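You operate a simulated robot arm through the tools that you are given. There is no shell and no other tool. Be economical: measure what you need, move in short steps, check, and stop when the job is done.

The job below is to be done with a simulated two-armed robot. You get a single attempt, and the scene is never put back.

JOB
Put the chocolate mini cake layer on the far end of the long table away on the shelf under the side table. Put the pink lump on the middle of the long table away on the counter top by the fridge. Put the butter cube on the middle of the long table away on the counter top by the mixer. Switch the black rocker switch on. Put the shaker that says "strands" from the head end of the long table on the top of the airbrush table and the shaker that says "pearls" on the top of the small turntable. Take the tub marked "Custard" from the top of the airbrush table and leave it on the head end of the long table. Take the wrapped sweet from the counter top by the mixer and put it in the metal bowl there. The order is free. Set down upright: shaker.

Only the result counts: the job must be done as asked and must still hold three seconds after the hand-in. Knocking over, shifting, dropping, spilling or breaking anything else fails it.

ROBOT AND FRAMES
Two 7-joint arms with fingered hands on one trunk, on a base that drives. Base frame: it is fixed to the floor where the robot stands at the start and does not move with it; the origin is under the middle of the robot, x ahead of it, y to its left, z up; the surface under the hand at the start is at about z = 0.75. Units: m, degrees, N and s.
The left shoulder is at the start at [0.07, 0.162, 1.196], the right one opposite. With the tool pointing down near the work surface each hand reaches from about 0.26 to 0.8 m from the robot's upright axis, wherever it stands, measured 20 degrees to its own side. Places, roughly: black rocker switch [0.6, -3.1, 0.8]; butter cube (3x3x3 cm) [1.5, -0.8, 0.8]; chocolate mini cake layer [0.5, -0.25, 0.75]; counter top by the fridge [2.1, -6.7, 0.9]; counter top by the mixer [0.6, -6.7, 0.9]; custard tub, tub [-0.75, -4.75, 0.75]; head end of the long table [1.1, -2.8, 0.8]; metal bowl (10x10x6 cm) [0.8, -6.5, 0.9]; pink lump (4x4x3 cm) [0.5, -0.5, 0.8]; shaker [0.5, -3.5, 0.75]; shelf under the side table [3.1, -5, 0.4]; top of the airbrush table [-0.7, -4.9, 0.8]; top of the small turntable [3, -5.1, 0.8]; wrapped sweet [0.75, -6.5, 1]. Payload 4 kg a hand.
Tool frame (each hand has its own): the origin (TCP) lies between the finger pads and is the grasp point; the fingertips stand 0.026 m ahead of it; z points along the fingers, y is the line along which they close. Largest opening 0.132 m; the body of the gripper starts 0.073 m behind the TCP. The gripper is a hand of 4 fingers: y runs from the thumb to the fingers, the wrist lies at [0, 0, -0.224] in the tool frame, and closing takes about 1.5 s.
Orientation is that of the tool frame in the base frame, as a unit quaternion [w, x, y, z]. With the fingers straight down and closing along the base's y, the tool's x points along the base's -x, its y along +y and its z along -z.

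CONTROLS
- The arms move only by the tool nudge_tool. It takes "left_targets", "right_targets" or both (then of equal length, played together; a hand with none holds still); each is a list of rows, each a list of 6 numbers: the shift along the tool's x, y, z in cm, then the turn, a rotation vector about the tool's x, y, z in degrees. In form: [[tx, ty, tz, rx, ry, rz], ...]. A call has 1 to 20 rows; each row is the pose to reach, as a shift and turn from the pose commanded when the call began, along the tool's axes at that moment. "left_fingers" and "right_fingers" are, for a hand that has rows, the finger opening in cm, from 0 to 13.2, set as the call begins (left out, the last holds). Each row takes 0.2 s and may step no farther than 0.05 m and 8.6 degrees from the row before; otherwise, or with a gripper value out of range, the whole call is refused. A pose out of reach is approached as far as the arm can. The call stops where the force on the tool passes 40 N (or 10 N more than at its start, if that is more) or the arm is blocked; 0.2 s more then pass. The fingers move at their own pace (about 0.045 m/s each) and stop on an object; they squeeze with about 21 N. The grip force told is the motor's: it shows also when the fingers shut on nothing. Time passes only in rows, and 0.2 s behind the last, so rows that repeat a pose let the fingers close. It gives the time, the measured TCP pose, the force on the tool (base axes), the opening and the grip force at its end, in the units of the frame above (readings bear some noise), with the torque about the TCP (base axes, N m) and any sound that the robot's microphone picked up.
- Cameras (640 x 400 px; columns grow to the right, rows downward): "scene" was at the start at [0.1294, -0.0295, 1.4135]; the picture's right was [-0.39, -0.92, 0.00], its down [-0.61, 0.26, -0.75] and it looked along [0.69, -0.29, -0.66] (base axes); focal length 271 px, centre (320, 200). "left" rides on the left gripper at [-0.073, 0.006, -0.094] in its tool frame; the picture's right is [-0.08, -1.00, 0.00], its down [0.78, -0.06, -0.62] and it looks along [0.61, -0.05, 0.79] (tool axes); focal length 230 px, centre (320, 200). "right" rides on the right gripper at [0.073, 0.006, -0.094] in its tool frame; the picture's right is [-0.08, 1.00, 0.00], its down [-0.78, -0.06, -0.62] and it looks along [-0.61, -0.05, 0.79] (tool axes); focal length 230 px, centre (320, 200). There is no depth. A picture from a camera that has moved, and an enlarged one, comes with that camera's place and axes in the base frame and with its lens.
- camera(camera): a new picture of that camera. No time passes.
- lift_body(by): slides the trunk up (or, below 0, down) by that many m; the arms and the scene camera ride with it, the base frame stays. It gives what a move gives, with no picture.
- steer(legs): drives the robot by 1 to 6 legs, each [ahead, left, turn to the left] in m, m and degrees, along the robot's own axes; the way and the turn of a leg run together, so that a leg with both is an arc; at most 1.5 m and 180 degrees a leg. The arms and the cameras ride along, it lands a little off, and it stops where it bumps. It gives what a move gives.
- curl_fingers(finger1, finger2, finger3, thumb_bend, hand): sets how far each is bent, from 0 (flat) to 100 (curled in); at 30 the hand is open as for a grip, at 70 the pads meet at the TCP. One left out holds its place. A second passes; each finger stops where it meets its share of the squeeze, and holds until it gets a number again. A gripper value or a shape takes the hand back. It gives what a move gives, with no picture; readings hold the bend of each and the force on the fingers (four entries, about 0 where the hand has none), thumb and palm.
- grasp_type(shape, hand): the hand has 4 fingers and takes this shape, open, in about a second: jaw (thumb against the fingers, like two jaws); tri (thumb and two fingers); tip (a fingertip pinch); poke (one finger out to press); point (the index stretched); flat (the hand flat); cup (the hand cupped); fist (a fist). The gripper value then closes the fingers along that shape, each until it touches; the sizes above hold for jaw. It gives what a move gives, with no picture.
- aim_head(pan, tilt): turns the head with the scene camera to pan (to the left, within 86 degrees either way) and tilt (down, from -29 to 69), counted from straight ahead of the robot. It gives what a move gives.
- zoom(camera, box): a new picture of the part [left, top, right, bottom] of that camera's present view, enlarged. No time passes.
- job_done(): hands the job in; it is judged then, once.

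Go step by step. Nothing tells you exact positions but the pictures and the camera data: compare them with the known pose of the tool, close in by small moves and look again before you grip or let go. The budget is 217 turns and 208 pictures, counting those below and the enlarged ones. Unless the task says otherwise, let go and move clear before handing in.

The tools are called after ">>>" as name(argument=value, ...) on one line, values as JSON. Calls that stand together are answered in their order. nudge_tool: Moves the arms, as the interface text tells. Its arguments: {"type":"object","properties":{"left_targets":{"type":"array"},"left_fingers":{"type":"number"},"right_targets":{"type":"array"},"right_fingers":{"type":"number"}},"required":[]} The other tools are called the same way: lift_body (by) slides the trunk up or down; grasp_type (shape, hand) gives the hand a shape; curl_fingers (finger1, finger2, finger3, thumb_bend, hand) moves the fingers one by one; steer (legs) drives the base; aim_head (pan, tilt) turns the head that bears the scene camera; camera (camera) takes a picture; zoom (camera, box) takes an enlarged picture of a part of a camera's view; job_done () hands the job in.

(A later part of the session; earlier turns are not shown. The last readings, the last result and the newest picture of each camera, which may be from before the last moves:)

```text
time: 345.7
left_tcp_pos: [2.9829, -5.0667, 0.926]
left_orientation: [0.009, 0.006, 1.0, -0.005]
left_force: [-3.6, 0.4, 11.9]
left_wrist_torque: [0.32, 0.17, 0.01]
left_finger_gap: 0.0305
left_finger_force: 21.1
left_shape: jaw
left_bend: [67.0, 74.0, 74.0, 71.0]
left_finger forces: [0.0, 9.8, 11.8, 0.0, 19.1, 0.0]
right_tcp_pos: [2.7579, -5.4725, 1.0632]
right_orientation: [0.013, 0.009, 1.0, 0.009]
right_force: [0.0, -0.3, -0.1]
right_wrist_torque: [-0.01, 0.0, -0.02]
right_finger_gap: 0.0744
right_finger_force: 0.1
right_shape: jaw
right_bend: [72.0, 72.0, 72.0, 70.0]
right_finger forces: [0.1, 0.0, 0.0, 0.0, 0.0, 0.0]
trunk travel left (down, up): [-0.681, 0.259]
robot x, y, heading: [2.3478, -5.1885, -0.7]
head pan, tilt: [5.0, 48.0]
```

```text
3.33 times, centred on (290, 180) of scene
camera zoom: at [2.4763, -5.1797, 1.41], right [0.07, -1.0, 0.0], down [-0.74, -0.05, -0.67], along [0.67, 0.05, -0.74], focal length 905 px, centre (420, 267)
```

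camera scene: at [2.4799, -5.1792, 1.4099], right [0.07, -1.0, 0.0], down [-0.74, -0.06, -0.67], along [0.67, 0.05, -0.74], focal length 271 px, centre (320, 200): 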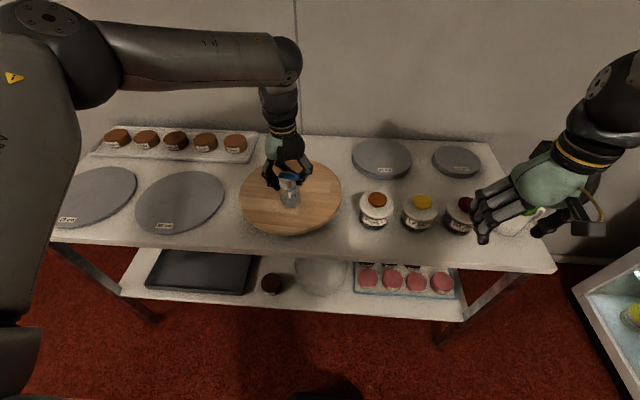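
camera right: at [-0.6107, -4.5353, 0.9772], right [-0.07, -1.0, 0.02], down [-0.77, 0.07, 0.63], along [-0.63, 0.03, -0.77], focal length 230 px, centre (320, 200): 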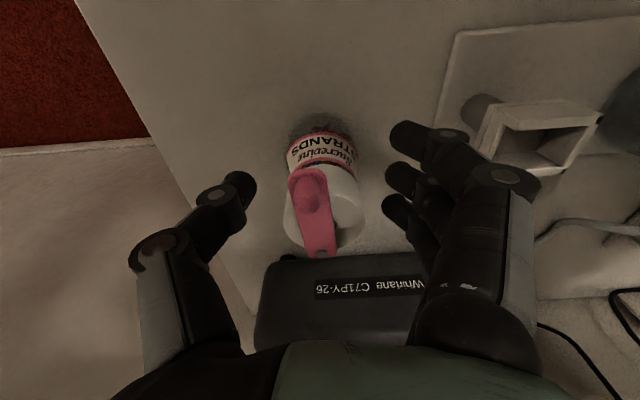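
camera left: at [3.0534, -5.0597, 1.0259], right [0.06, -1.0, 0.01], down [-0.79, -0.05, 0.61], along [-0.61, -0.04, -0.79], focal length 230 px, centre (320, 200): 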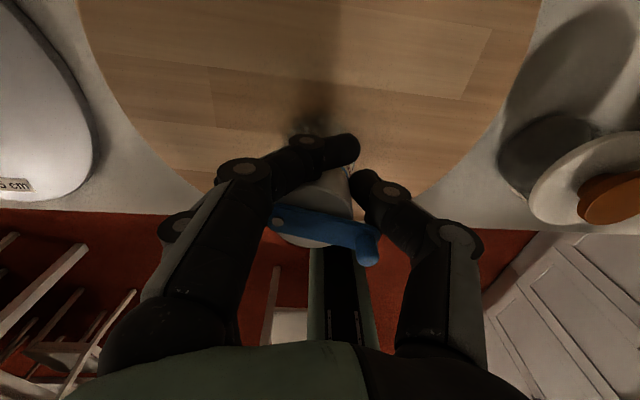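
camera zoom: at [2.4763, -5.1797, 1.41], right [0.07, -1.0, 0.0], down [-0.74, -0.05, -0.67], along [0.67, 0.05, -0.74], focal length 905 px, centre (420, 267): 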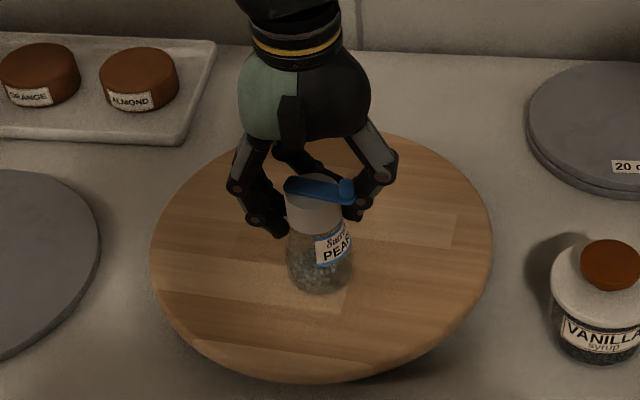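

Pearls stands on the disc, upright. I ease a further 3 mm and open.

>>> nudge_tool(left_targets=[[0, 0, -0.3, 0, 0, 0], [0, 0, -0.3, 0, 0, 0]])

>>> nudge_tool(left_targets=[[0, 0, 0, 0, 0, 0], [0, 0, 0, 0, 0, 0], [0, 0, 0, 0, 0, 0], [0, 0, 0, 0, 0, 0], [0, 0, 0, 0, 0, 0], [0, 0, 0, 0, 0, 0]], left_fingers=7.5)

>>> zoom(camera="scene", box=[220, 120, 360, 240])

```text
time: 346.3
left_tcp_pos: [2.9838, -5.0651, 0.9276]
left_orientation: [0.009, 0.007, 1.0, -0.005]
left_force: [-0.8, 0.3, 0.5]
left_wrist_torque: [0.2, 0.06, 0.05]
left_finger_gap: 0.0299
left_finger_force: 21.1
left_shape: jaw
left_bend: [67.0, 73.0, 74.0, 71.0]
left_finger forces: [0.1, 8.9, 10.4, 0.0, 16.7, 0.1]
right_tcp_pos: [2.7605, -5.4719, 1.0632]
right_orientation: [0.011, 0.008, 1.0, 0.009]
right_force: [0.8, 0.1, 0.6]
right_wrist_torque: [0.01, -0.01, 0.02]
right_finger_gap: 0.0744
right_finger_force: 0.1
right_shape: jaw
right_bend: [72.0, 72.0, 72.0, 70.0]
right_finger forces: [0.0, 0.0, 0.0, 0.0, 0.0, 0.1]
trunk travel left (down, up): [-0.681, 0.259]
robot x, y, heading: [2.3487, -5.1871, -0.7]
head pan, tilt: [5.0, 48.0]
```

```text
time: 347.7
left_tcp_pos: [2.9834, -5.0653, 0.9287]
left_orientation: [0.01, 0.006, 1.0, -0.004]
left_force: [-1.3, -0.2, -0.4]
left_wrist_torque: [0.03, -0.03, -0.03]
left_finger_gap: 0.0743
left_finger_force: 0.0
left_shape: jaw
left_bend: [72.0, 72.0, 72.0, 70.0]
left_finger forces: [0.0, 0.0, 0.0, 0.0, 0.1, 0.0]
right_tcp_pos: [2.7617, -5.4734, 1.0629]
right_orientation: [0.013, 0.009, 1.0, 0.008]
right_force: [-0.3, -0.1, 0.6]
right_wrist_torque: [0.03, 0.01, 0.02]
right_finger_gap: 0.074
right_finger_force: 0.1
right_shape: jaw
right_bend: [72.0, 72.0, 72.0, 70.0]
right_finger forces: [0.0, 0.0, 0.0, 0.1, 0.0, 0.1]
trunk travel left (down, up): [-0.681, 0.259]
robot x, y, heading: [2.352, -5.1881, -1.0]
head pan, tilt: [5.0, 48.0]
```

```text
3.33 times, centred on (290, 180) of scene
camera zoom: at [2.4788, -5.1792, 1.4099], right [0.07, -1.0, 0.0], down [-0.74, -0.06, -0.67], along [0.67, 0.05, -0.74], focal length 905 px, centre (420, 267)
```

zoom: 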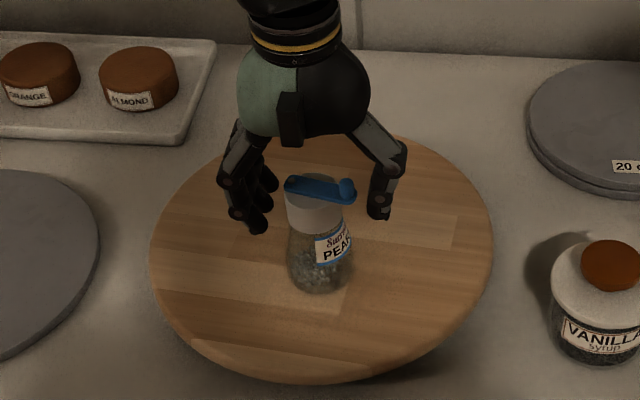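

Pearls is free-standing on the turntable. I lift away, retract, and head for the far aisle to fetch the butter.

>>> nudge_tool(left_targets=[[0, 0, -4, 0, 0, 0], [0, 0, -8, 0, 0, 0], [0, 0, -12, 0, 0, 0], [3, 1, -16, 0, 0, 0], [7, 2, -17, 0, 0, 0], [11, 3, -17, 0, 0, 0], [15, 4, -17, 0, 0, 0]])

>>> steer(legs=[[0, 1.2, 0.7], [0, 0, 90]])

>>> aim_head(pan=0, tilt=25)

>>> camera(camera="scene")

```text
refused: row 4 steps farther than a row can; nothing moved
```

```text
time: 357.5
left_tcp_pos: [2.2577, -3.3816, 0.9285]
left_orientation: [0.011, -0.701, 0.713, 0.003]
left_force: [-0.4, -0.2, 0.3]
left_wrist_torque: [0.01, 0.04, -0.02]
left_finger_gap: 0.0752
left_finger_force: 0.1
left_shape: jaw
left_bend: [72.0, 72.0, 72.0, 70.0]
left_finger forces: [0.0, 0.0, 0.0, 0.0, 0.0, 0.1]
right_tcp_pos: [2.6627, -3.607, 1.0616]
right_orientation: [0.003, -0.699, 0.715, 0.015]
right_force: [1.1, -0.6, -0.1]
right_wrist_torque: [0.0, 0.0, -0.02]
right_finger_gap: 0.0745
right_finger_force: 0.1
right_shape: jaw
right_bend: [72.0, 72.0, 72.0, 70.0]
right_finger forces: [0.0, 0.0, 0.1, 0.1, 0.0, 0.1]
trunk travel left (down, up): [-0.681, 0.259]
robot x, y, heading: [2.3771, -4.019, 88.6]
head pan, tilt: [5.0, 48.0]
```

```text
time: 358.4
left_tcp_pos: [2.2568, -3.3812, 0.928]
left_orientation: [0.01, -0.701, 0.713, 0.004]
left_force: [-0.8, -0.5, -0.4]
left_wrist_torque: [-0.01, 0.04, 0.0]
left_finger_gap: 0.075
left_finger_force: 0.1
left_shape: jaw
left_bend: [72.0, 72.0, 72.0, 70.0]
left_finger forces: [0.0, 0.1, 0.1, 0.0, 0.0, 0.1]
right_tcp_pos: [2.6627, -3.6074, 1.0628]
right_orientation: [0.003, -0.699, 0.715, 0.015]
right_force: [-0.1, 1.0, 0.7]
right_wrist_torque: [-0.01, -0.02, 0.02]
right_finger_gap: 0.0743
right_finger_force: 0.0
right_shape: jaw
right_bend: [72.0, 72.0, 72.0, 70.0]
right_finger forces: [0.0, 0.1, 0.1, 0.1, 0.0, 0.0]
trunk travel left (down, up): [-0.681, 0.259]
robot x, y, heading: [2.3771, -4.0156, 88.9]
head pan, tilt: [0.0, 25.0]
```

```text
53 pictures are left
camera scene: at [2.3812, -3.8727, 1.4446], right [1.0, -0.02, 0.0], down [-0.01, -0.42, -0.91], along [0.02, 0.91, -0.42], focal length 271 px, centre (320, 200)
```

scene: 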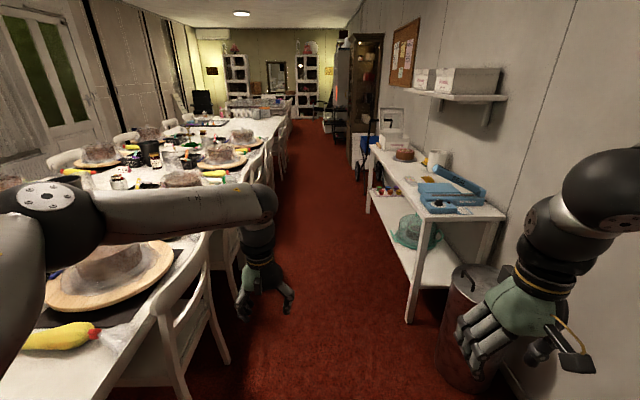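

My lift was refused while the drive went ahead, so the hand may have hit the pearls shaker. I turn back to look immediately.

>>> nudge_tool(left_targets=[[0, 0, -4, 0, 0, 0], [0, 0, -8, 0, 0, 0], [0, 0, -12, 0, 0, 0], [0, 0, -16, 0, 0, 0], [4, 0, -18, 0, 0, 0], [8, 0, -18, 0, 0, 0], [12, 0, -18, 0, 0, 0]])

>>> steer(legs=[[0, 0, -90]])

>>> aim_head(pan=-50, tilt=30)

>>> camera(camera="scene")

```text
time: 360.0
left_tcp_pos: [2.2541, -3.5074, 1.1064]
left_orientation: [0.01, -0.701, 0.713, 0.002]
left_force: [0.4, -1.0, 0.5]
left_wrist_torque: [0.0, 0.02, 0.01]
left_finger_gap: 0.0751
left_finger_force: 0.0
left_shape: jaw
left_bend: [72.0, 72.0, 72.0, 70.0]
left_finger forces: [0.0, 0.1, 0.1, 0.0, 0.0, 0.0]
right_tcp_pos: [2.6627, -3.6085, 1.064]
right_orientation: [0.003, -0.699, 0.715, 0.015]
right_force: [-0.4, 0.7, 0.8]
right_wrist_torque: [0.03, -0.01, -0.03]
right_finger_gap: 0.0747
right_finger_force: 0.0
right_shape: jaw
right_bend: [72.0, 72.0, 72.0, 70.0]
right_finger forces: [0.1, 0.0, 0.0, 0.0, 0.0, 0.0]
trunk travel left (down, up): [-0.681, 0.259]
robot x, y, heading: [2.376, -4.0171, 88.7]
head pan, tilt: [0.0, 25.0]
```

```text
time: 364.1
left_tcp_pos: [2.8871, -3.8844, 1.1042]
left_orientation: [0.01, -0.003, 1.0, -0.005]
left_force: [0.1, -0.5, 0.6]
left_wrist_torque: [0.02, -0.01, -0.02]
left_finger_gap: 0.0751
left_finger_force: 0.0
left_shape: jaw
left_bend: [72.0, 72.0, 72.0, 70.0]
left_finger forces: [0.0, 0.0, 0.1, 0.0, 0.0, 0.0]
right_tcp_pos: [2.7958, -4.2955, 1.0616]
right_orientation: [0.012, -0.001, 1.0, 0.009]
right_force: [-0.8, 1.0, 0.7]
right_wrist_torque: [0.03, 0.04, 0.01]
right_finger_gap: 0.0741
right_finger_force: 0.0
right_shape: jaw
right_bend: [72.0, 72.0, 72.0, 70.0]
right_finger forces: [0.0, 0.0, 0.0, 0.0, 0.0, 0.0]
trunk travel left (down, up): [-0.681, 0.259]
robot x, y, heading: [2.3767, -4.0223, 0.1]
head pan, tilt: [0.0, 25.0]
```

```text
time: 365.3
left_tcp_pos: [2.887, -3.884, 1.1052]
left_orientation: [0.009, -0.003, 1.0, -0.005]
left_force: [0.1, -0.3, -0.9]
left_wrist_torque: [0.0, -0.04, -0.02]
left_finger_gap: 0.0749
left_finger_force: 0.0
left_shape: jaw
left_bend: [72.0, 72.0, 72.0, 70.0]
left_finger forces: [0.1, 0.0, 0.0, 0.0, 0.1, 0.1]
right_tcp_pos: [2.7951, -4.2951, 1.0622]
right_orientation: [0.012, -0.001, 1.0, 0.009]
right_force: [-0.5, 0.6, -0.1]
right_wrist_torque: [0.02, 0.01, 0.02]
right_finger_gap: 0.0744
right_finger_force: 0.0
right_shape: jaw
right_bend: [72.0, 72.0, 72.0, 70.0]
right_finger forces: [0.0, 0.0, 0.1, 0.1, 0.0, 0.1]
trunk travel left (down, up): [-0.681, 0.259]
robot x, y, heading: [2.3761, -4.0194, 0.1]
head pan, tilt: [-50.0, 30.0]
```

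```text
52 pictures are left
camera scene: at [2.4875, -4.0838, 1.4367], right [-0.76, -0.65, 0.0], down [-0.32, 0.38, -0.87], along [0.56, -0.66, -0.5], focal length 271 px, centre (320, 200)
```

scene: 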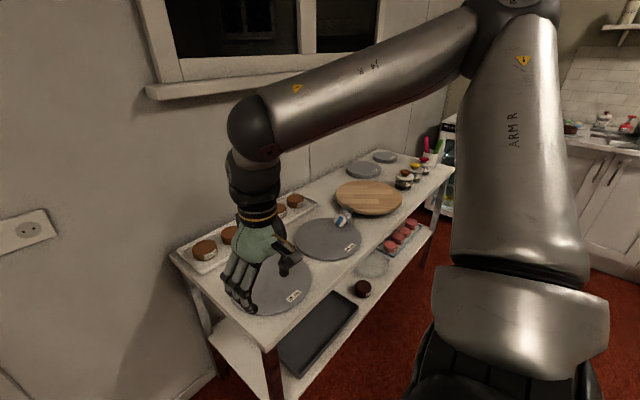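

Pearls is lying on the grey disc next to the turntable. I zoom to see its state; I'll pick it up and stand it on the turntable again.

>>> zoom(camera="scene", box=[270, 160, 430, 280])

```text
3.33 times, centred on (350, 220) of scene
camera zoom: at [2.4875, -4.0838, 1.4367], right [-0.76, -0.65, 0.0], down [-0.32, 0.38, -0.87], along [0.56, -0.66, -0.5], focal length 905 px, centre (220, 133)
```

zoom: 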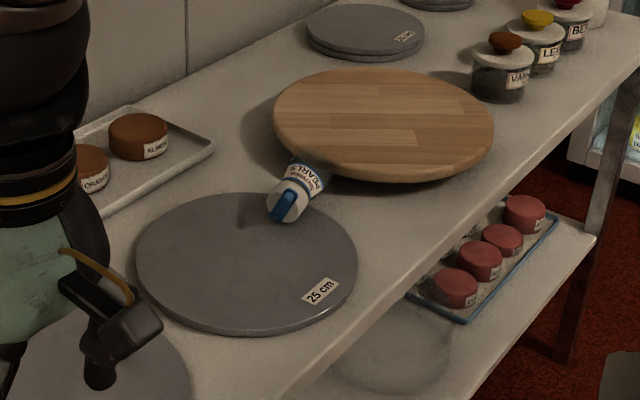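

It is intact and closed, lying with its cap at about (3.02,-4.84), base toward (3.04,-4.93). I'll approach facing −y so I can pinch the cap with a tilted left hand and rotate it upright. I turn and position.

>>> steer(legs=[[0, 0, -90], [0.4, 0.13, 0]])

>>> aim_head(pan=40, tilt=45)

>>> camera(camera="scene")

```text
time: 371.8
left_tcp_pos: [2.6217, -4.938, 1.1052]
left_orientation: [0.004, 0.713, 0.701, -0.01]
left_force: [0.8, 0.6, -0.4]
left_wrist_torque: [0.0, -0.01, 0.01]
left_finger_gap: 0.0749
left_finger_force: 0.1
left_shape: jaw
left_bend: [72.0, 72.0, 72.0, 70.0]
left_finger forces: [0.0, 0.0, 0.0, 0.0, 0.0, 0.0]
right_tcp_pos: [2.2138, -4.8372, 1.0618]
right_orientation: [0.015, 0.714, 0.7, -0.002]
right_force: [0.1, -0.2, -0.2]
right_wrist_torque: [-0.02, 0.0, -0.05]
right_finger_gap: 0.074
right_finger_force: 0.0
right_shape: jaw
right_bend: [72.0, 72.0, 72.0, 70.0]
right_finger forces: [0.1, 0.1, 0.0, 0.0, 0.0, 0.0]
trunk travel left (down, up): [-0.681, 0.259]
robot x, y, heading: [2.5007, -4.4235, -90.8]
head pan, tilt: [-50.0, 30.0]
```

```text
time: 373.4
left_tcp_pos: [2.6229, -4.9394, 1.1049]
left_orientation: [0.004, 0.713, 0.701, -0.011]
left_force: [-0.3, 0.1, 0.2]
left_wrist_torque: [-0.01, 0.01, 0.0]
left_finger_gap: 0.0751
left_finger_force: 0.0
left_shape: jaw
left_bend: [72.0, 72.0, 72.0, 70.0]
left_finger forces: [0.1, 0.0, 0.0, 0.0, 0.1, 0.1]
right_tcp_pos: [2.2132, -4.8373, 1.0622]
right_orientation: [0.015, 0.715, 0.699, -0.003]
right_force: [-0.7, -0.5, 0.2]
right_wrist_torque: [-0.06, -0.01, -0.04]
right_finger_gap: 0.0741
right_finger_force: 0.0
right_shape: jaw
right_bend: [72.0, 72.0, 72.0, 70.0]
right_finger forces: [0.0, 0.1, 0.1, 0.1, 0.1, 0.1]
trunk travel left (down, up): [-0.681, 0.259]
robot x, y, heading: [2.5016, -4.4264, -90.7]
head pan, tilt: [40.0, 45.0]
```

```text
50 pictures are left
camera scene: at [2.5517, -4.5356, 1.4141], right [-0.78, -0.63, 0.0], down [-0.44, 0.55, -0.71], along [0.44, -0.55, -0.71], focal length 271 px, centre (320, 200)
```

scene: 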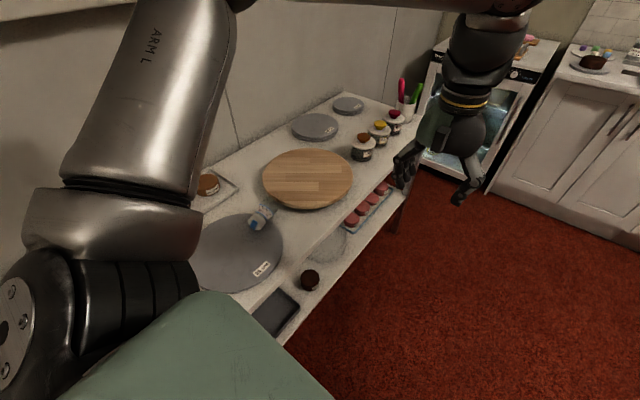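

I set the left hand to a narrow pinch and move it over the cap, watching the elbow near the wall.

>>> curl_fingers(hand="left", finger1=100, finger2=42, finger3=100, thumb_bend=42)

>>> nudge_tool(left_targets=[[1.4, 4.3, 0, 0, 0, 0], [2.8, 8.6, 0, 0, 0, 0], [4.2, 12.9, 0, 0, 0, 0], [5.6, 17.2, 0, 0, 0, 0], [7, 21.5, 0, 0, 0, 0], [8.4, 25.8, 0, 0, 0, 0], [9.8, 30, 0, 0, 0, 0], [11.2, 34.2, 0, 0, 0, 0], [12.6, 38, 0, 0, 0, 0]])

>>> camera(camera="left")

```text
time: 374.4
left_tcp_pos: [2.6221, -4.9387, 1.1054]
left_orientation: [0.003, 0.713, 0.701, -0.011]
left_force: [-0.5, -0.4, 0.3]
left_wrist_torque: [0.01, -0.03, 0.02]
left_finger_gap: 0.0521
left_finger_force: 0.0
left_shape: fingers
left_bend: [100.0, 42.0, 100.0, 42.0]
left_finger forces: [0.1, 0.1, 0.1, 0.0, 0.1, 0.0]
right_tcp_pos: [2.2148, -4.8369, 1.0623]
right_orientation: [0.015, 0.715, 0.699, -0.003]
right_force: [0.6, 0.3, -0.1]
right_wrist_torque: [-0.02, 0.0, 0.02]
right_finger_gap: 0.0745
right_finger_force: 0.0
right_shape: jaw
right_bend: [72.0, 72.0, 72.0, 70.0]
right_finger forces: [0.0, 0.1, 0.1, 0.0, 0.1, 0.1]
trunk travel left (down, up): [-0.681, 0.259]
robot x, y, heading: [2.4999, -4.4281, -91.2]
head pan, tilt: [40.0, 45.0]
```

```text
time: 376.4
left_tcp_pos: [2.9265, -4.8936, 1.0623]
left_orientation: [0.003, 0.713, 0.701, -0.01]
left_force: [-0.9, 0.5, -0.2]
left_wrist_torque: [-0.01, 0.0, 0.0]
left_finger_gap: 0.0522
left_finger_force: 0.1
left_shape: fingers
left_bend: [100.0, 42.0, 100.0, 42.0]
left_finger forces: [0.1, 0.1, 0.0, 0.0, 0.1, 0.0]
left hand out of reach, approached as far as the arm can: row 6, 7, 8, 9
right_tcp_pos: [2.2143, -4.8373, 1.0626]
right_orientation: [0.014, 0.715, 0.699, -0.003]
right_force: [-0.3, -0.5, -0.7]
right_wrist_torque: [0.01, 0.0, -0.02]
right_finger_gap: 0.0743
right_finger_force: 0.1
right_shape: jaw
right_bend: [72.0, 72.0, 72.0, 70.0]
right_finger forces: [0.0, 0.1, 0.0, 0.0, 0.0, 0.1]
trunk travel left (down, up): [-0.681, 0.259]
robot x, y, heading: [2.5033, -4.4272, -91.4]
head pan, tilt: [40.0, 45.0]
```

```text
49 pictures are left
camera left: at [2.9313, -4.9654, 1.1562], right [-1.0, -0.06, 0.01], down [-0.04, 0.8, 0.6], along [-0.04, 0.6, -0.8], focal length 230 px, centre (320, 200)
```

left: 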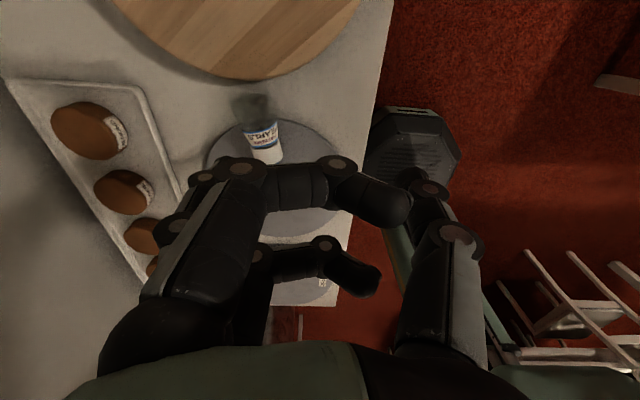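

The lateral reach is limited; I retract the hand and turn the base 25° left so the shaker is more in front.

>>> nudge_tool(left_targets=[[0, -4.5, 0, 0, 0, 0], [0, -9, 0, 0, 0, 0], [0, -13.5, 0, 0, 0, 0], [0, -18, 0, 0, 0, 0], [0, -22.5, 0, 0, 0, 0], [0, -26, 0, 0, 0, 0]])

>>> steer(legs=[[0, 0, 27]])

```text
time: 377.8
left_tcp_pos: [2.6619, -4.8882, 1.0627]
left_orientation: [0.003, 0.713, 0.701, -0.009]
left_force: [-0.1, 0.1, -0.1]
left_wrist_torque: [0.0, -0.03, 0.03]
left_finger_gap: 0.0526
left_finger_force: 0.1
left_shape: fingers
left_bend: [100.0, 42.0, 100.0, 42.0]
left_finger forces: [0.0, 0.1, 0.0, 0.0, 0.0, 0.0]
right_tcp_pos: [2.2128, -4.837, 1.0614]
right_orientation: [0.014, 0.715, 0.699, -0.003]
right_force: [0.1, -0.6, -0.2]
right_wrist_torque: [-0.01, -0.04, -0.01]
right_finger_gap: 0.0742
right_finger_force: 0.0
right_shape: jaw
right_bend: [72.0, 72.0, 72.0, 70.0]
right_finger forces: [0.1, 0.0, 0.1, 0.0, 0.1, 0.0]
trunk travel left (down, up): [-0.681, 0.259]
robot x, y, heading: [2.4964, -4.4266, -90.9]
head pan, tilt: [40.0, 45.0]
```

```text
time: 379.6
left_tcp_pos: [2.8553, -4.7638, 1.0625]
left_orientation: [0.006, 0.532, 0.847, -0.009]
left_force: [-0.6, 0.5, 0.0]
left_wrist_torque: [0.02, 0.05, 0.02]
left_finger_gap: 0.0521
left_finger_force: 0.0
left_shape: fingers
left_bend: [100.0, 42.0, 100.0, 42.0]
left_finger forces: [0.0, 0.1, 0.0, 0.1, 0.0, 0.0]
right_tcp_pos: [2.43, -4.9218, 1.0626]
right_orientation: [0.015, 0.534, 0.846, 0.001]
right_force: [0.0, 0.0, 0.8]
right_wrist_torque: [0.0, -0.01, -0.02]
right_finger_gap: 0.0743
right_finger_force: 0.0
right_shape: jaw
right_bend: [72.0, 72.0, 72.0, 70.0]
right_finger forces: [0.1, 0.1, 0.0, 0.0, 0.0, 0.0]
trunk travel left (down, up): [-0.681, 0.259]
robot x, y, heading: [2.5005, -4.4268, -64.0]
head pan, tilt: [40.0, 45.0]
```

Now heading −64°. I shift left over the standoff point and yaw 12° to line up with the shaker's axis, then tilt 45°.

>>> nudge_tool(left_targets=[[-0.7, 3.4, 1, 0, 0, 3], [-1.5, 6.8, 2, 0, 0, 6], [-2.2, 10.2, 3, 0, 0, 9], [-2.9, 13.5, 4, 0, 0, 12]])

>>> nudge_tool(left_targets=[[0, 0, 0, 0, -8, 0], [0, 0, 0, 0, -16, 0], [0, 0, 0, 0, -24, 0], [0, 0, 0, 0, -32, 0], [0, 0, 0, 0, -40, 0], [0, 0, 0, 0, -46, 0]])

>>> camera(camera="left")

>>> camera(camera="scene")

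```text
time: 380.6
left_tcp_pos: [2.9915, -4.7335, 1.024]
left_orientation: [0.006, 0.617, 0.787, -0.009]
left_force: [0.3, -0.2, 0.2]
left_wrist_torque: [0.02, 0.02, 0.01]
left_finger_gap: 0.0522
left_finger_force: 0.0
left_shape: fingers
left_bend: [100.0, 42.0, 100.0, 42.0]
left_finger forces: [0.0, 0.0, 0.0, 0.0, 0.2, 0.0]
right_tcp_pos: [2.4315, -4.9209, 1.0623]
right_orientation: [0.015, 0.533, 0.846, 0.0]
right_force: [0.0, 0.3, 1.0]
right_wrist_torque: [0.03, 0.0, 0.06]
right_finger_gap: 0.0747
right_finger_force: 0.2
right_shape: jaw
right_bend: [72.0, 72.0, 72.0, 70.0]
right_finger forces: [0.1, 0.0, 0.0, 0.0, 0.1, 0.0]
trunk travel left (down, up): [-0.681, 0.259]
robot x, y, heading: [2.5037, -4.4261, -64.3]
head pan, tilt: [40.0, 45.0]
```

```text
time: 382.0
left_tcp_pos: [2.9906, -4.7322, 1.0223]
left_orientation: [0.314, 0.564, 0.722, -0.249]
left_force: [0.8, -0.6, 0.4]
left_wrist_torque: [0.0, 0.02, 0.02]
left_finger_gap: 0.0522
left_finger_force: 0.0
left_shape: fingers
left_bend: [100.0, 42.0, 100.0, 42.0]
left_finger forces: [0.1, 0.1, 0.0, 0.1, 0.0, 0.0]
right_tcp_pos: [2.43, -4.9214, 1.0635]
right_orientation: [0.015, 0.534, 0.845, 0.0]
right_force: [0.0, -0.1, -0.2]
right_wrist_torque: [-0.02, -0.01, 0.0]
right_finger_gap: 0.0744
right_finger_force: 0.1
right_shape: jaw
right_bend: [72.0, 72.0, 72.0, 70.0]
right_finger forces: [0.1, 0.0, 0.1, 0.0, 0.0, 0.1]
trunk travel left (down, up): [-0.681, 0.259]
robot x, y, heading: [2.499, -4.428, -64.3]
head pan, tilt: [40.0, 45.0]
```

```text
48 pictures are left
camera left: at [2.9912, -4.7122, 1.1399], right [-0.96, -0.29, 0.06], down [-0.3, 0.94, -0.16], along [-0.01, -0.17, -0.99], focal length 230 px, centre (320, 200)
```

left: 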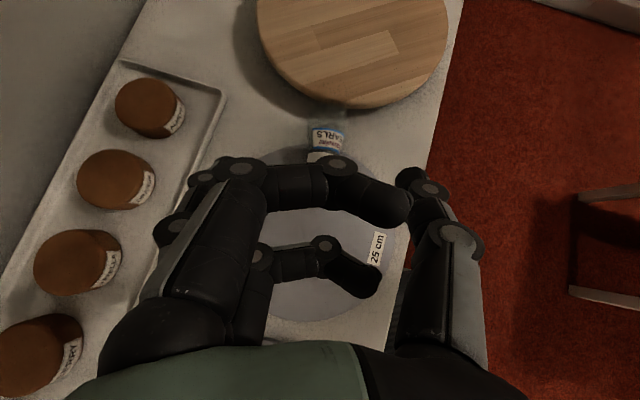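

```text
47 pictures are left
camera scene: at [2.5974, -4.4997, 1.4143], right [-0.41, -0.91, 0.0], down [-0.64, 0.29, -0.71], along [0.64, -0.29, -0.71], focal length 271 px, centre (320, 200)
```

scene: 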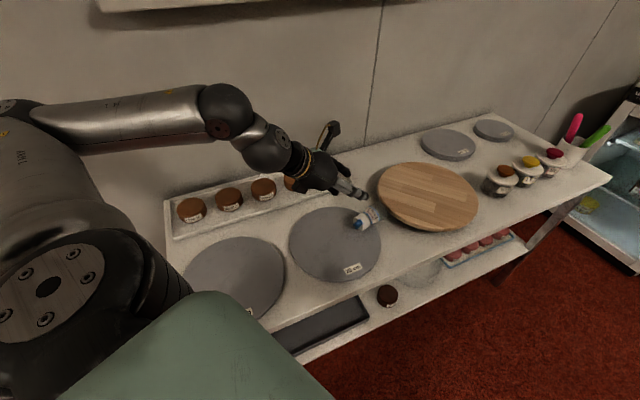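

The tilt is right. I narrow the pinch opening, descend along the approach toward the cap at (3.0,-4.815), and look.

>>> curl_fingers(hand="left", finger2=64, thumb_bend=62)

>>> nudge_tool(left_targets=[[2, -0.3, 3.5, 0, 0, 0], [4, -0.6, 7, 0, 0, 0], [6, -0.8, 10.5, 0, 0, 0], [8, -1, 14, 0, 0, 0]])

>>> camera(camera="left")

>>> zoom(camera="scene", box=[290, 140, 450, 260])

```text
time: 383.0
left_tcp_pos: [2.9897, -4.7334, 1.0229]
left_orientation: [0.314, 0.564, 0.722, -0.25]
left_force: [-0.8, -0.4, 0.3]
left_wrist_torque: [0.03, 0.01, -0.01]
left_finger_gap: 0.0419
left_finger_force: 0.0
left_shape: fingers
left_bend: [100.0, 64.0, 100.0, 62.0]
left_finger forces: [0.0, 0.0, 0.1, 0.0, 0.0, 0.1]
right_tcp_pos: [2.4303, -4.9228, 1.062]
right_orientation: [0.016, 0.534, 0.846, 0.001]
right_force: [0.6, 0.8, -0.5]
right_wrist_torque: [-0.04, -0.03, -0.02]
right_finger_gap: 0.0744
right_finger_force: 0.0
right_shape: jaw
right_bend: [72.0, 72.0, 72.0, 70.0]
right_finger forces: [0.1, 0.0, 0.1, 0.0, 0.0, 0.1]
trunk travel left (down, up): [-0.681, 0.259]
robot x, y, heading: [2.5003, -4.4277, -64.1]
head pan, tilt: [40.0, 45.0]
```

```text
time: 384.0
left_tcp_pos: [2.9916, -4.7825, 0.8682]
left_orientation: [0.313, 0.564, 0.723, -0.248]
left_force: [0.6, -0.4, 0.8]
left_wrist_torque: [0.0, 0.02, 0.0]
left_finger_gap: 0.0414
left_finger_force: 0.0
left_shape: fingers
left_bend: [100.0, 64.0, 100.0, 62.0]
left_finger forces: [0.0, 0.1, 0.0, 0.0, 0.0, 0.0]
right_tcp_pos: [2.4305, -4.9232, 1.0612]
right_orientation: [0.014, 0.534, 0.846, 0.0]
right_force: [0.2, 1.1, 0.1]
right_wrist_torque: [0.01, 0.0, 0.01]
right_finger_gap: 0.0744
right_finger_force: 0.0
right_shape: jaw
right_bend: [72.0, 72.0, 72.0, 70.0]
right_finger forces: [0.0, 0.1, 0.0, 0.1, 0.0, 0.0]
trunk travel left (down, up): [-0.681, 0.259]
robot x, y, heading: [2.5006, -4.4268, -64.3]
head pan, tilt: [40.0, 45.0]
```

```text
46 pictures are left
camera left: at [2.9933, -4.7632, 0.9848], right [-0.96, -0.29, 0.06], down [-0.3, 0.94, -0.16], along [-0.01, -0.17, -0.99], focal length 230 px, centre (320, 200)
```

left: 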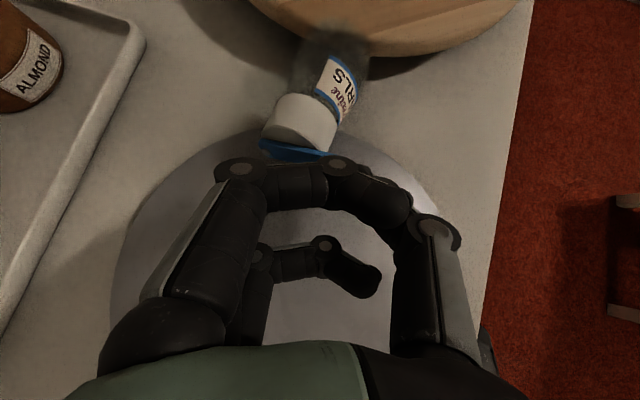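

```text
3.33 times, centred on (370, 200) of scene
camera zoom: at [2.5984, -4.5014, 1.4141], right [-0.41, -0.91, 0.0], down [-0.65, 0.29, -0.71], along [0.64, -0.29, -0.71], focal length 905 px, centre (153, 200)
```

zoom: 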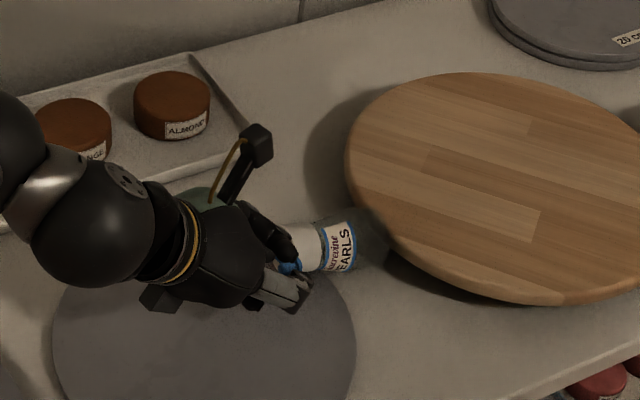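

From close up the axis actually points toward heading ≈ −107° with the cap at (3.027,-4.845). I yaw the hand 30° about the vertical at a standoff and look again.

>>> nudge_tool(left_targets=[[-0.4, 1.3, -1, 5.4, 0, 5.2], [-0.8, 2.6, -1, 10.8, 0, 10.4], [-1.2, 3.8, -0.5, 16.2, 0, 15.7], [-1.6, 5.1, 0.2, 21.6, 0, 20.9]])

>>> camera(camera="left")

```text
time: 384.7
left_tcp_pos: [2.9276, -4.7933, 0.8345]
left_orientation: [0.193, 0.651, 0.66, -0.322]
left_force: [2.3, -0.2, 13.2]
left_wrist_torque: [-0.2, -0.09, 0.0]
left_finger_gap: 0.0417
left_finger_force: 6.2
left_shape: fingers
left_bend: [100.0, 72.0, 100.0, 62.0]
left_finger forces: [0.0, 14.1, 0.1, 0.1, 0.0, 0.0]
left hand out of reach, approached as far as the arm can: row 1, 2, 3
right_tcp_pos: [2.4289, -4.9226, 1.0624]
right_orientation: [0.014, 0.534, 0.846, 0.001]
right_force: [0.8, -0.1, 0.9]
right_wrist_torque: [0.0, -0.01, -0.01]
right_finger_gap: 0.0746
right_finger_force: 0.1
right_shape: jaw
right_bend: [72.0, 72.0, 72.0, 70.0]
right_finger forces: [0.0, 0.1, 0.0, 0.0, 0.0, 0.0]
trunk travel left (down, up): [-0.681, 0.259]
robot x, y, heading: [2.4961, -4.4284, -64.0]
head pan, tilt: [40.0, 45.0]
stopped in row 3 (left hand): the force on the tool passed its limit at 57 N (the readings are from after the stop); the commanded pose is now the measured one
```

```text
44 pictures are left
camera left: at [2.9549, -4.7838, 0.9497], right [-0.97, 0.0, 0.23], down [-0.02, 1.0, -0.07], along [-0.23, -0.08, -0.97], focal length 230 px, centre (320, 200)
```

left: 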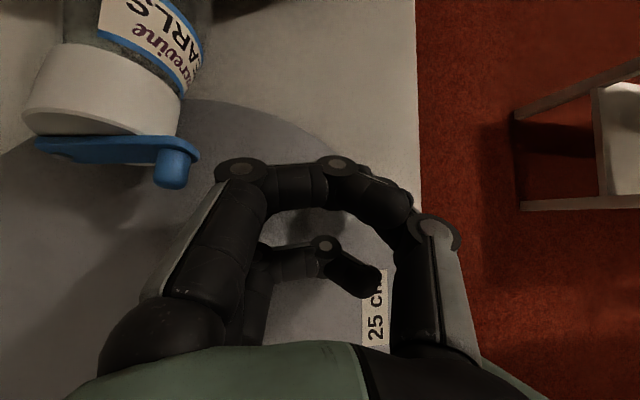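

The arm could not follow and touched the board. A vertical right-hand pinch is simpler: I raise with the trunk, and reposition the base (heading +15°) so the right hand reaches the cap.

>>> lift_body(by=0.2)

>>> steer(legs=[[-0.1, 0, 0], [0, 0, 79]])

>>> aim_head(pan=-10, tilt=50)

>>> camera(camera="scene")

```text
time: 386.9
left_tcp_pos: [2.9283, -4.7914, 1.0314]
left_orientation: [0.19, 0.652, 0.661, -0.32]
left_force: [-0.1, -0.2, -0.8]
left_wrist_torque: [-0.05, -0.01, 0.02]
left_finger_gap: 0.0419
left_finger_force: 0.0
left_shape: fingers
left_bend: [100.0, 64.0, 100.0, 62.0]
left_finger forces: [0.1, 0.0, 0.0, 0.0, 0.0, 0.1]
right_tcp_pos: [2.4311, -4.9231, 1.262]
right_orientation: [0.014, 0.533, 0.846, 0.001]
right_force: [0.0, -0.1, -0.4]
right_wrist_torque: [-0.01, 0.02, 0.03]
right_finger_gap: 0.0743
right_finger_force: 0.1
right_shape: jaw
right_bend: [72.0, 72.0, 72.0, 70.0]
right_finger forces: [0.0, 0.1, 0.0, 0.1, 0.0, 0.0]
trunk travel left (down, up): [-0.881, 0.059]
robot x, y, heading: [2.5005, -4.4267, -64.4]
head pan, tilt: [40.0, 45.0]
```

```text
time: 391.4
left_tcp_pos: [2.8972, -3.985, 1.0313]
left_orientation: [0.35, 0.086, 0.924, -0.128]
left_force: [-0.2, 0.4, -0.3]
left_wrist_torque: [-0.02, -0.02, -0.01]
left_finger_gap: 0.0417
left_finger_force: 0.1
left_shape: fingers
left_bend: [100.0, 64.0, 100.0, 62.0]
left_finger forces: [0.0, 0.0, 0.1, 0.0, 0.0, 0.1]
right_tcp_pos: [2.929, -4.4989, 1.2616]
right_orientation: [0.012, -0.122, 0.992, 0.01]
right_force: [-0.6, -0.2, -0.2]
right_wrist_torque: [0.01, -0.02, -0.03]
right_finger_gap: 0.0744
right_finger_force: 0.1
right_shape: jaw
right_bend: [72.0, 72.0, 72.0, 70.0]
right_finger forces: [0.0, 0.0, 0.0, 0.0, 0.0, 0.0]
trunk travel left (down, up): [-0.881, 0.059]
robot x, y, heading: [2.4548, -4.3364, 14.3]
head pan, tilt: [40.0, 45.0]
```

```text
time: 392.6
left_tcp_pos: [2.8985, -3.986, 1.0325]
left_orientation: [0.35, 0.085, 0.924, -0.128]
left_force: [-0.4, -0.4, -0.3]
left_wrist_torque: [0.0, 0.0, 0.0]
left_finger_gap: 0.0418
left_finger_force: 0.0
left_shape: fingers
left_bend: [100.0, 64.0, 100.0, 62.0]
left_finger forces: [0.0, 0.0, 0.0, 0.0, 0.0, 0.1]
right_tcp_pos: [2.9298, -4.4983, 1.2613]
right_orientation: [0.011, -0.124, 0.992, 0.01]
right_force: [0.5, -0.7, 0.5]
right_wrist_torque: [-0.01, 0.03, -0.02]
right_finger_gap: 0.0742
right_finger_force: 0.0
right_shape: jaw
right_bend: [72.0, 72.0, 72.0, 70.0]
right_finger forces: [0.0, 0.0, 0.1, 0.1, 0.0, 0.0]
trunk travel left (down, up): [-0.881, 0.059]
robot x, y, heading: [2.4586, -4.3334, 14.5]
head pan, tilt: [-10.0, 50.0]
```

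```text
43 pictures are left
camera scene: at [2.5828, -4.3117, 1.6072], right [0.08, -1.0, 0.0], down [-0.76, -0.06, -0.64], along [0.64, 0.05, -0.77], focal length 271 px, centre (320, 200)
```

scene: 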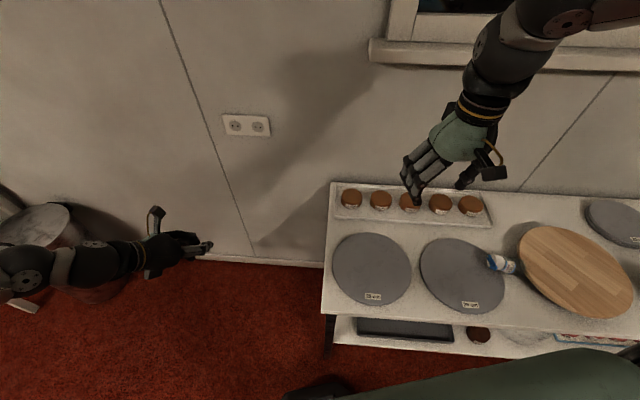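

I move the base to the planned spot, lower the trunk back and yaw the right hand 58°.

>>> steer(legs=[[-0.13, -0.44, 0]])

>>> lift_body(by=-0.2)

>>> nudge_tool(right_targets=[[-1, 1, 0, 0, 0, -8.3], [-2, 2, 0, 0, 0, -16.6], [-3, 3, 0, 0, 0, -24.9], [-4, 4, 0, 0, 0, -33.2], [-5, 5, 0, 0, 0, -41.5], [-6, 6, 0, 0, 0, -49.8], [-7, 7, 0, 0, 0, -58]])

>>> camera(camera="right")

```text
time: 395.3
left_tcp_pos: [2.8831, -4.439, 1.0313]
left_orientation: [0.35, 0.082, 0.925, -0.127]
left_force: [-0.4, 0.3, -0.9]
left_wrist_torque: [-0.02, -0.01, -0.03]
left_finger_gap: 0.0414
left_finger_force: 0.0
left_shape: fingers
left_bend: [100.0, 64.0, 100.0, 62.0]
left_finger forces: [0.0, 0.0, 0.1, 0.0, 0.1, 0.0]
right_tcp_pos: [2.9154, -4.9524, 1.2623]
right_orientation: [0.011, -0.126, 0.992, 0.01]
right_force: [0.2, 0.2, -0.2]
right_wrist_torque: [0.0, -0.02, -0.02]
right_finger_gap: 0.0742
right_finger_force: 0.1
right_shape: jaw
right_bend: [72.0, 72.0, 72.0, 70.0]
right_finger forces: [0.0, 0.0, 0.1, 0.0, 0.0, 0.0]
trunk travel left (down, up): [-0.881, 0.059]
robot x, y, heading: [2.4399, -4.7891, 14.8]
head pan, tilt: [-10.0, 50.0]
```

```text
time: 397.5
left_tcp_pos: [2.8853, -4.4383, 0.8368]
left_orientation: [0.356, 0.082, 0.923, -0.125]
left_force: [4.6, 7.2, 26.3]
left_wrist_torque: [0.31, -0.57, 0.12]
left_finger_gap: 0.0417
left_finger_force: 13.7
left_shape: fingers
left_bend: [100.0, 71.0, 100.0, 62.0]
left_finger forces: [0.0, 27.4, 0.0, 0.0, 0.1, 0.1]
right_tcp_pos: [2.9142, -4.955, 1.0626]
right_orientation: [0.012, -0.127, 0.992, 0.012]
right_force: [-0.1, 0.3, -0.9]
right_wrist_torque: [0.0, -0.01, 0.0]
right_finger_gap: 0.0741
right_finger_force: 0.0
right_shape: jaw
right_bend: [72.0, 72.0, 72.0, 70.0]
right_finger forces: [0.0, 0.1, 0.0, 0.0, 0.0, 0.0]
trunk travel left (down, up): [-0.681, 0.259]
robot x, y, heading: [2.442, -4.7931, 14.7]
head pan, tilt: [-10.0, 50.0]
```

```text
time: 399.1
left_tcp_pos: [2.8841, -4.4421, 0.8332]
left_orientation: [0.351, 0.083, 0.924, -0.127]
left_force: [7.2, 3.5, 22.7]
left_wrist_torque: [-0.04, -0.46, 0.11]
left_finger_gap: 0.0416
left_finger_force: 10.9
left_shape: fingers
left_bend: [100.0, 74.0, 100.0, 62.0]
left_finger forces: [0.0, 18.8, 0.0, 0.1, 3.7, 0.0]
right_tcp_pos: [2.9655, -4.8687, 1.0658]
right_orientation: [0.014, -0.592, 0.806, 0.003]
right_force: [0.3, 0.1, 0.8]
right_wrist_torque: [0.0, -0.01, 0.01]
right_finger_gap: 0.0742
right_finger_force: 0.1
right_shape: jaw
right_bend: [72.0, 72.0, 72.0, 70.0]
right_finger forces: [0.0, 0.0, 0.0, 0.1, 0.1, 0.1]
trunk travel left (down, up): [-0.681, 0.259]
robot x, y, heading: [2.4392, -4.7912, 14.8]
head pan, tilt: [-10.0, 50.0]
```

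```text
42 pictures are left
camera right: at [2.9358, -4.9389, 1.1579], right [-0.93, 0.37, -0.01], down [0.28, 0.72, 0.64], along [0.25, 0.59, -0.77], focal length 230 px, centre (320, 200)
```

right: 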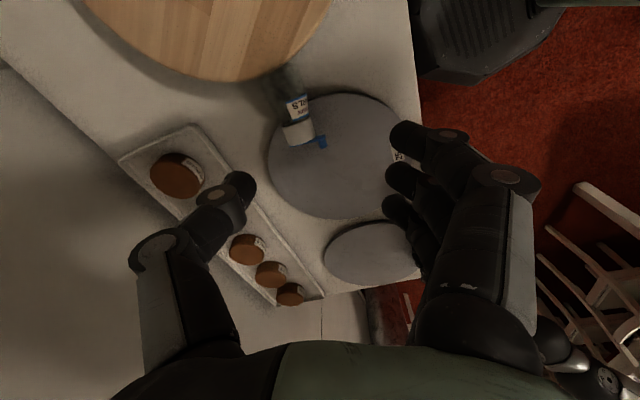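

The left hand touched the other disc while lowering; I lift it straight up at once, and adjust the right hand toward the cap (3.025,-4.82).

>>> nudge_tool(left_targets=[[-2.7, -0.7, -2.9, 0, 0, 0], [-5.7, -1.5, -6.1, 0, 0, 0], [-8.7, -2.3, -9.4, 0, 0, 0], [-11.7, -3.1, -12.6, 0, 0, 0], [-14.7, -3.9, -15.8, 0, 0, 0]])

>>> curl_fingers(hand="right", finger1=100, finger2=60, finger3=100, thumb_bend=60)

>>> nudge_tool(right_targets=[[-2, -1.4, 2, 0, 0, -3], [-4.2, -3, 5, 0, 0, -6], [-6.3, -4.1, 9, 0, 0, -9], [-6.3, -4.1, 12.5, 0, 0, -9]])

>>> camera(camera="right")

>>> camera(camera="scene")

```text
time: 400.3
left_tcp_pos: [2.8827, -4.4399, 1.05]
left_orientation: [0.348, 0.084, 0.925, -0.126]
left_force: [0.0, 0.7, 0.4]
left_wrist_torque: [0.0, 0.0, -0.02]
left_finger_gap: 0.0416
left_finger_force: 0.1
left_shape: fingers
left_bend: [100.0, 64.0, 100.0, 62.0]
left_finger forces: [0.1, 0.0, 0.1, 0.0, 0.0, 0.1]
right_tcp_pos: [2.9655, -4.8694, 1.0653]
right_orientation: [0.015, -0.591, 0.807, 0.003]
right_force: [-1.1, 0.3, -0.3]
right_wrist_torque: [0.01, 0.01, 0.01]
right_finger_gap: 0.0743
right_finger_force: 0.0
right_shape: jaw
right_bend: [72.0, 72.0, 72.0, 70.0]
right_finger forces: [0.1, 0.1, 0.1, 0.0, 0.0, 0.0]
trunk travel left (down, up): [-0.681, 0.259]
robot x, y, heading: [2.4398, -4.7941, 14.8]
head pan, tilt: [-10.0, 50.0]
```

```text
time: 401.3
left_tcp_pos: [2.8836, -4.4398, 1.0506]
left_orientation: [0.35, 0.083, 0.924, -0.127]
left_force: [0.2, -0.5, 1.2]
left_wrist_torque: [-0.02, 0.0, 0.0]
left_finger_gap: 0.0418
left_finger_force: 0.0
left_shape: fingers
left_bend: [100.0, 64.0, 100.0, 62.0]
left_finger forces: [0.0, 0.0, 0.0, 0.0, 0.0, 0.1]
right_tcp_pos: [2.9659, -4.8687, 1.0665]
right_orientation: [0.014, -0.591, 0.806, 0.004]
right_force: [-0.3, -0.1, 0.4]
right_wrist_torque: [0.01, 0.0, 0.0]
right_finger_gap: 0.0426
right_finger_force: 0.1
right_shape: fingers
right_bend: [100.0, 60.0, 100.0, 60.0]
right_finger forces: [0.0, 0.0, 0.0, 0.0, 0.0, 0.0]
trunk travel left (down, up): [-0.681, 0.259]
robot x, y, heading: [2.4404, -4.7934, 14.8]
head pan, tilt: [-10.0, 50.0]
```

```text
time: 402.3
left_tcp_pos: [2.8824, -4.4404, 1.05]
left_orientation: [0.35, 0.084, 0.924, -0.126]
left_force: [-0.3, 0.2, 0.3]
left_wrist_torque: [0.01, 0.01, 0.0]
left_finger_gap: 0.0418
left_finger_force: 0.1
left_shape: fingers
left_bend: [100.0, 64.0, 100.0, 62.0]
left_finger forces: [0.0, 0.1, 0.0, 0.0, 0.0, 0.1]
right_tcp_pos: [3.0203, -4.831, 0.9442]
right_orientation: [0.017, -0.652, 0.758, 0.001]
right_force: [0.2, 0.3, -0.9]
right_wrist_torque: [-0.03, -0.02, -0.01]
right_finger_gap: 0.0423
right_finger_force: 0.0
right_shape: fingers
right_bend: [100.0, 60.0, 100.0, 60.0]
right_finger forces: [0.0, 0.0, 0.1, 0.0, 0.0, 0.0]
right hand out of reach, approached as far as the arm can: row 3, 4
trunk travel left (down, up): [-0.681, 0.259]
robot x, y, heading: [2.4426, -4.7901, 14.7]
head pan, tilt: [-10.0, 50.0]
```

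```text
41 pictures are left
camera right: at [3.0013, -4.9062, 1.0369], right [-0.97, 0.22, -0.02], down [0.16, 0.75, 0.64], along [0.16, 0.62, -0.77], focal length 230 px, centre (320, 200)
```

right: 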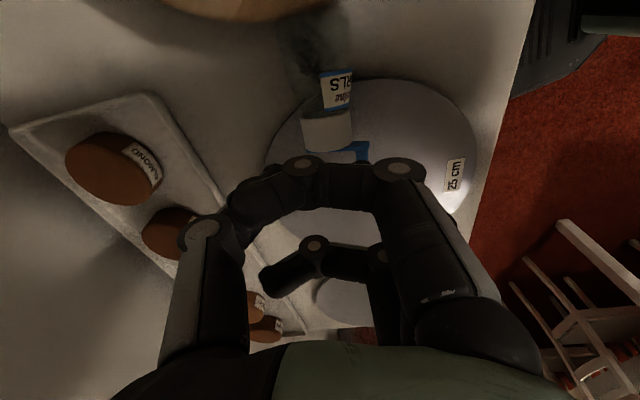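

```text
40 pictures are left
camera scene: at [2.5681, -4.7682, 1.4073], right [0.08, -1.0, 0.0], down [-0.76, -0.06, -0.64], along [0.64, 0.05, -0.77], focal length 271 px, centre (320, 200)
```

scene: 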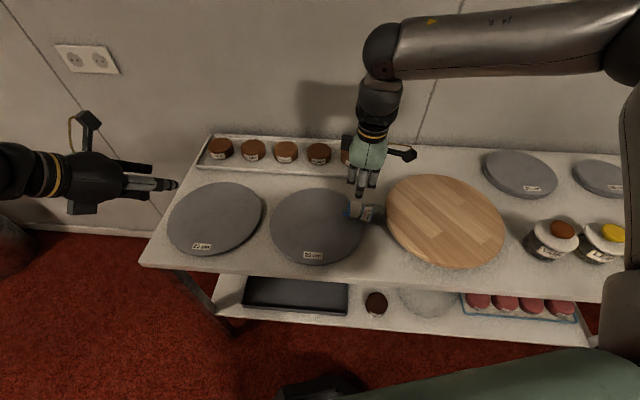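

The cap centre is (3.017,-4.814), axis ≈ −96°, hand well aligned. I move the base 6 cm closer for reach and position the pinch just above the cap.

>>> steer(legs=[[0.06, 0, 0]])

>>> nudge_tool(right_targets=[[0.3, 3, 0, 0, 0, 0], [0.7, 6, 0, 0, 0, 0], [0.7, 6, 3.5, 0, 0, 0], [0.7, 6, 7, 0, 0, 0]])

>>> camera(camera="right")

>>> zoom(camera="scene", box=[290, 140, 410, 230])

```text
time: 403.3
left_tcp_pos: [2.9391, -4.4253, 1.0509]
left_orientation: [0.35, 0.083, 0.924, -0.126]
left_force: [-0.1, 0.5, 0.6]
left_wrist_torque: [0.01, -0.02, -0.02]
left_finger_gap: 0.0419
left_finger_force: 0.0
left_shape: fingers
left_bend: [100.0, 64.0, 100.0, 62.0]
left_finger forces: [0.0, 0.0, 0.0, 0.0, 0.1, 0.0]
right_tcp_pos: [3.0758, -4.8171, 0.9453]
right_orientation: [0.017, -0.653, 0.757, 0.002]
right_force: [0.6, -0.4, -0.5]
right_wrist_torque: [-0.01, -0.01, 0.0]
right_finger_gap: 0.0425
right_finger_force: 0.1
right_shape: fingers
right_bend: [100.0, 60.0, 100.0, 60.0]
right_finger forces: [0.1, 0.0, 0.0, 0.0, 0.1, 0.0]
trunk travel left (down, up): [-0.681, 0.259]
robot x, y, heading: [2.4964, -4.7768, 15.0]
head pan, tilt: [-10.0, 50.0]
```

```text
time: 404.3
left_tcp_pos: [2.9403, -4.424, 1.0524]
left_orientation: [0.351, 0.083, 0.924, -0.126]
left_force: [0.2, -0.2, -0.1]
left_wrist_torque: [0.01, -0.01, 0.02]
left_finger_gap: 0.0417
left_finger_force: 0.0
left_shape: fingers
left_bend: [100.0, 64.0, 100.0, 62.0]
left_finger forces: [0.1, 0.0, 0.1, 0.0, 0.0, 0.0]
right_tcp_pos: [3.0161, -4.8228, 0.8779]
right_orientation: [0.018, -0.652, 0.758, 0.003]
right_force: [0.4, -0.3, 0.4]
right_wrist_torque: [0.03, 0.01, 0.02]
right_finger_gap: 0.0425
right_finger_force: 0.0
right_shape: fingers
right_bend: [100.0, 60.0, 100.0, 60.0]
right_finger forces: [0.1, 0.6, 0.0, 0.1, 0.1, 0.1]
right hand out of reach, approached as far as the arm can: row 4
trunk travel left (down, up): [-0.681, 0.259]
robot x, y, heading: [2.4963, -4.7778, 14.9]
head pan, tilt: [-10.0, 50.0]
```

```text
39 pictures are left
camera right: at [2.9978, -4.8957, 0.9694], right [-0.97, 0.22, -0.02], down [0.16, 0.75, 0.64], along [0.16, 0.62, -0.77], focal length 230 px, centre (320, 200)
```

right: 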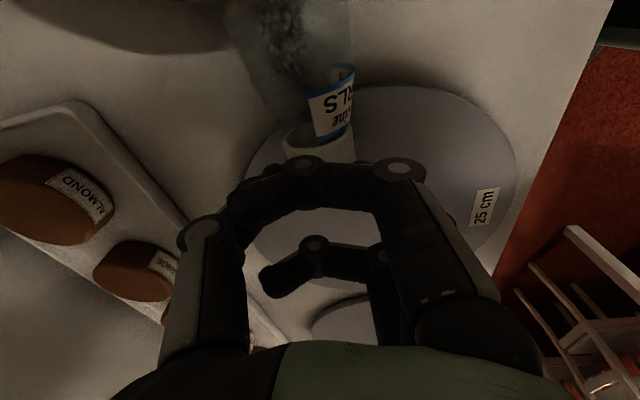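

```text
4.44 times, centred on (350, 185) of scene
camera zoom: at [2.6254, -4.7531, 1.4074], right [0.08, -1.0, 0.0], down [-0.76, -0.06, -0.64], along [0.64, 0.05, -0.77], focal length 1206 px, centre (187, 267)
```

zoom: 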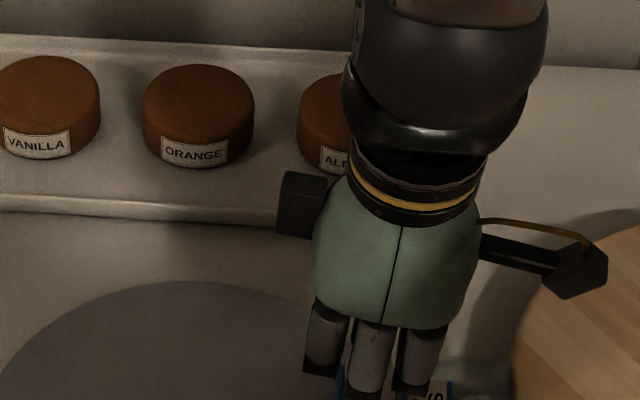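

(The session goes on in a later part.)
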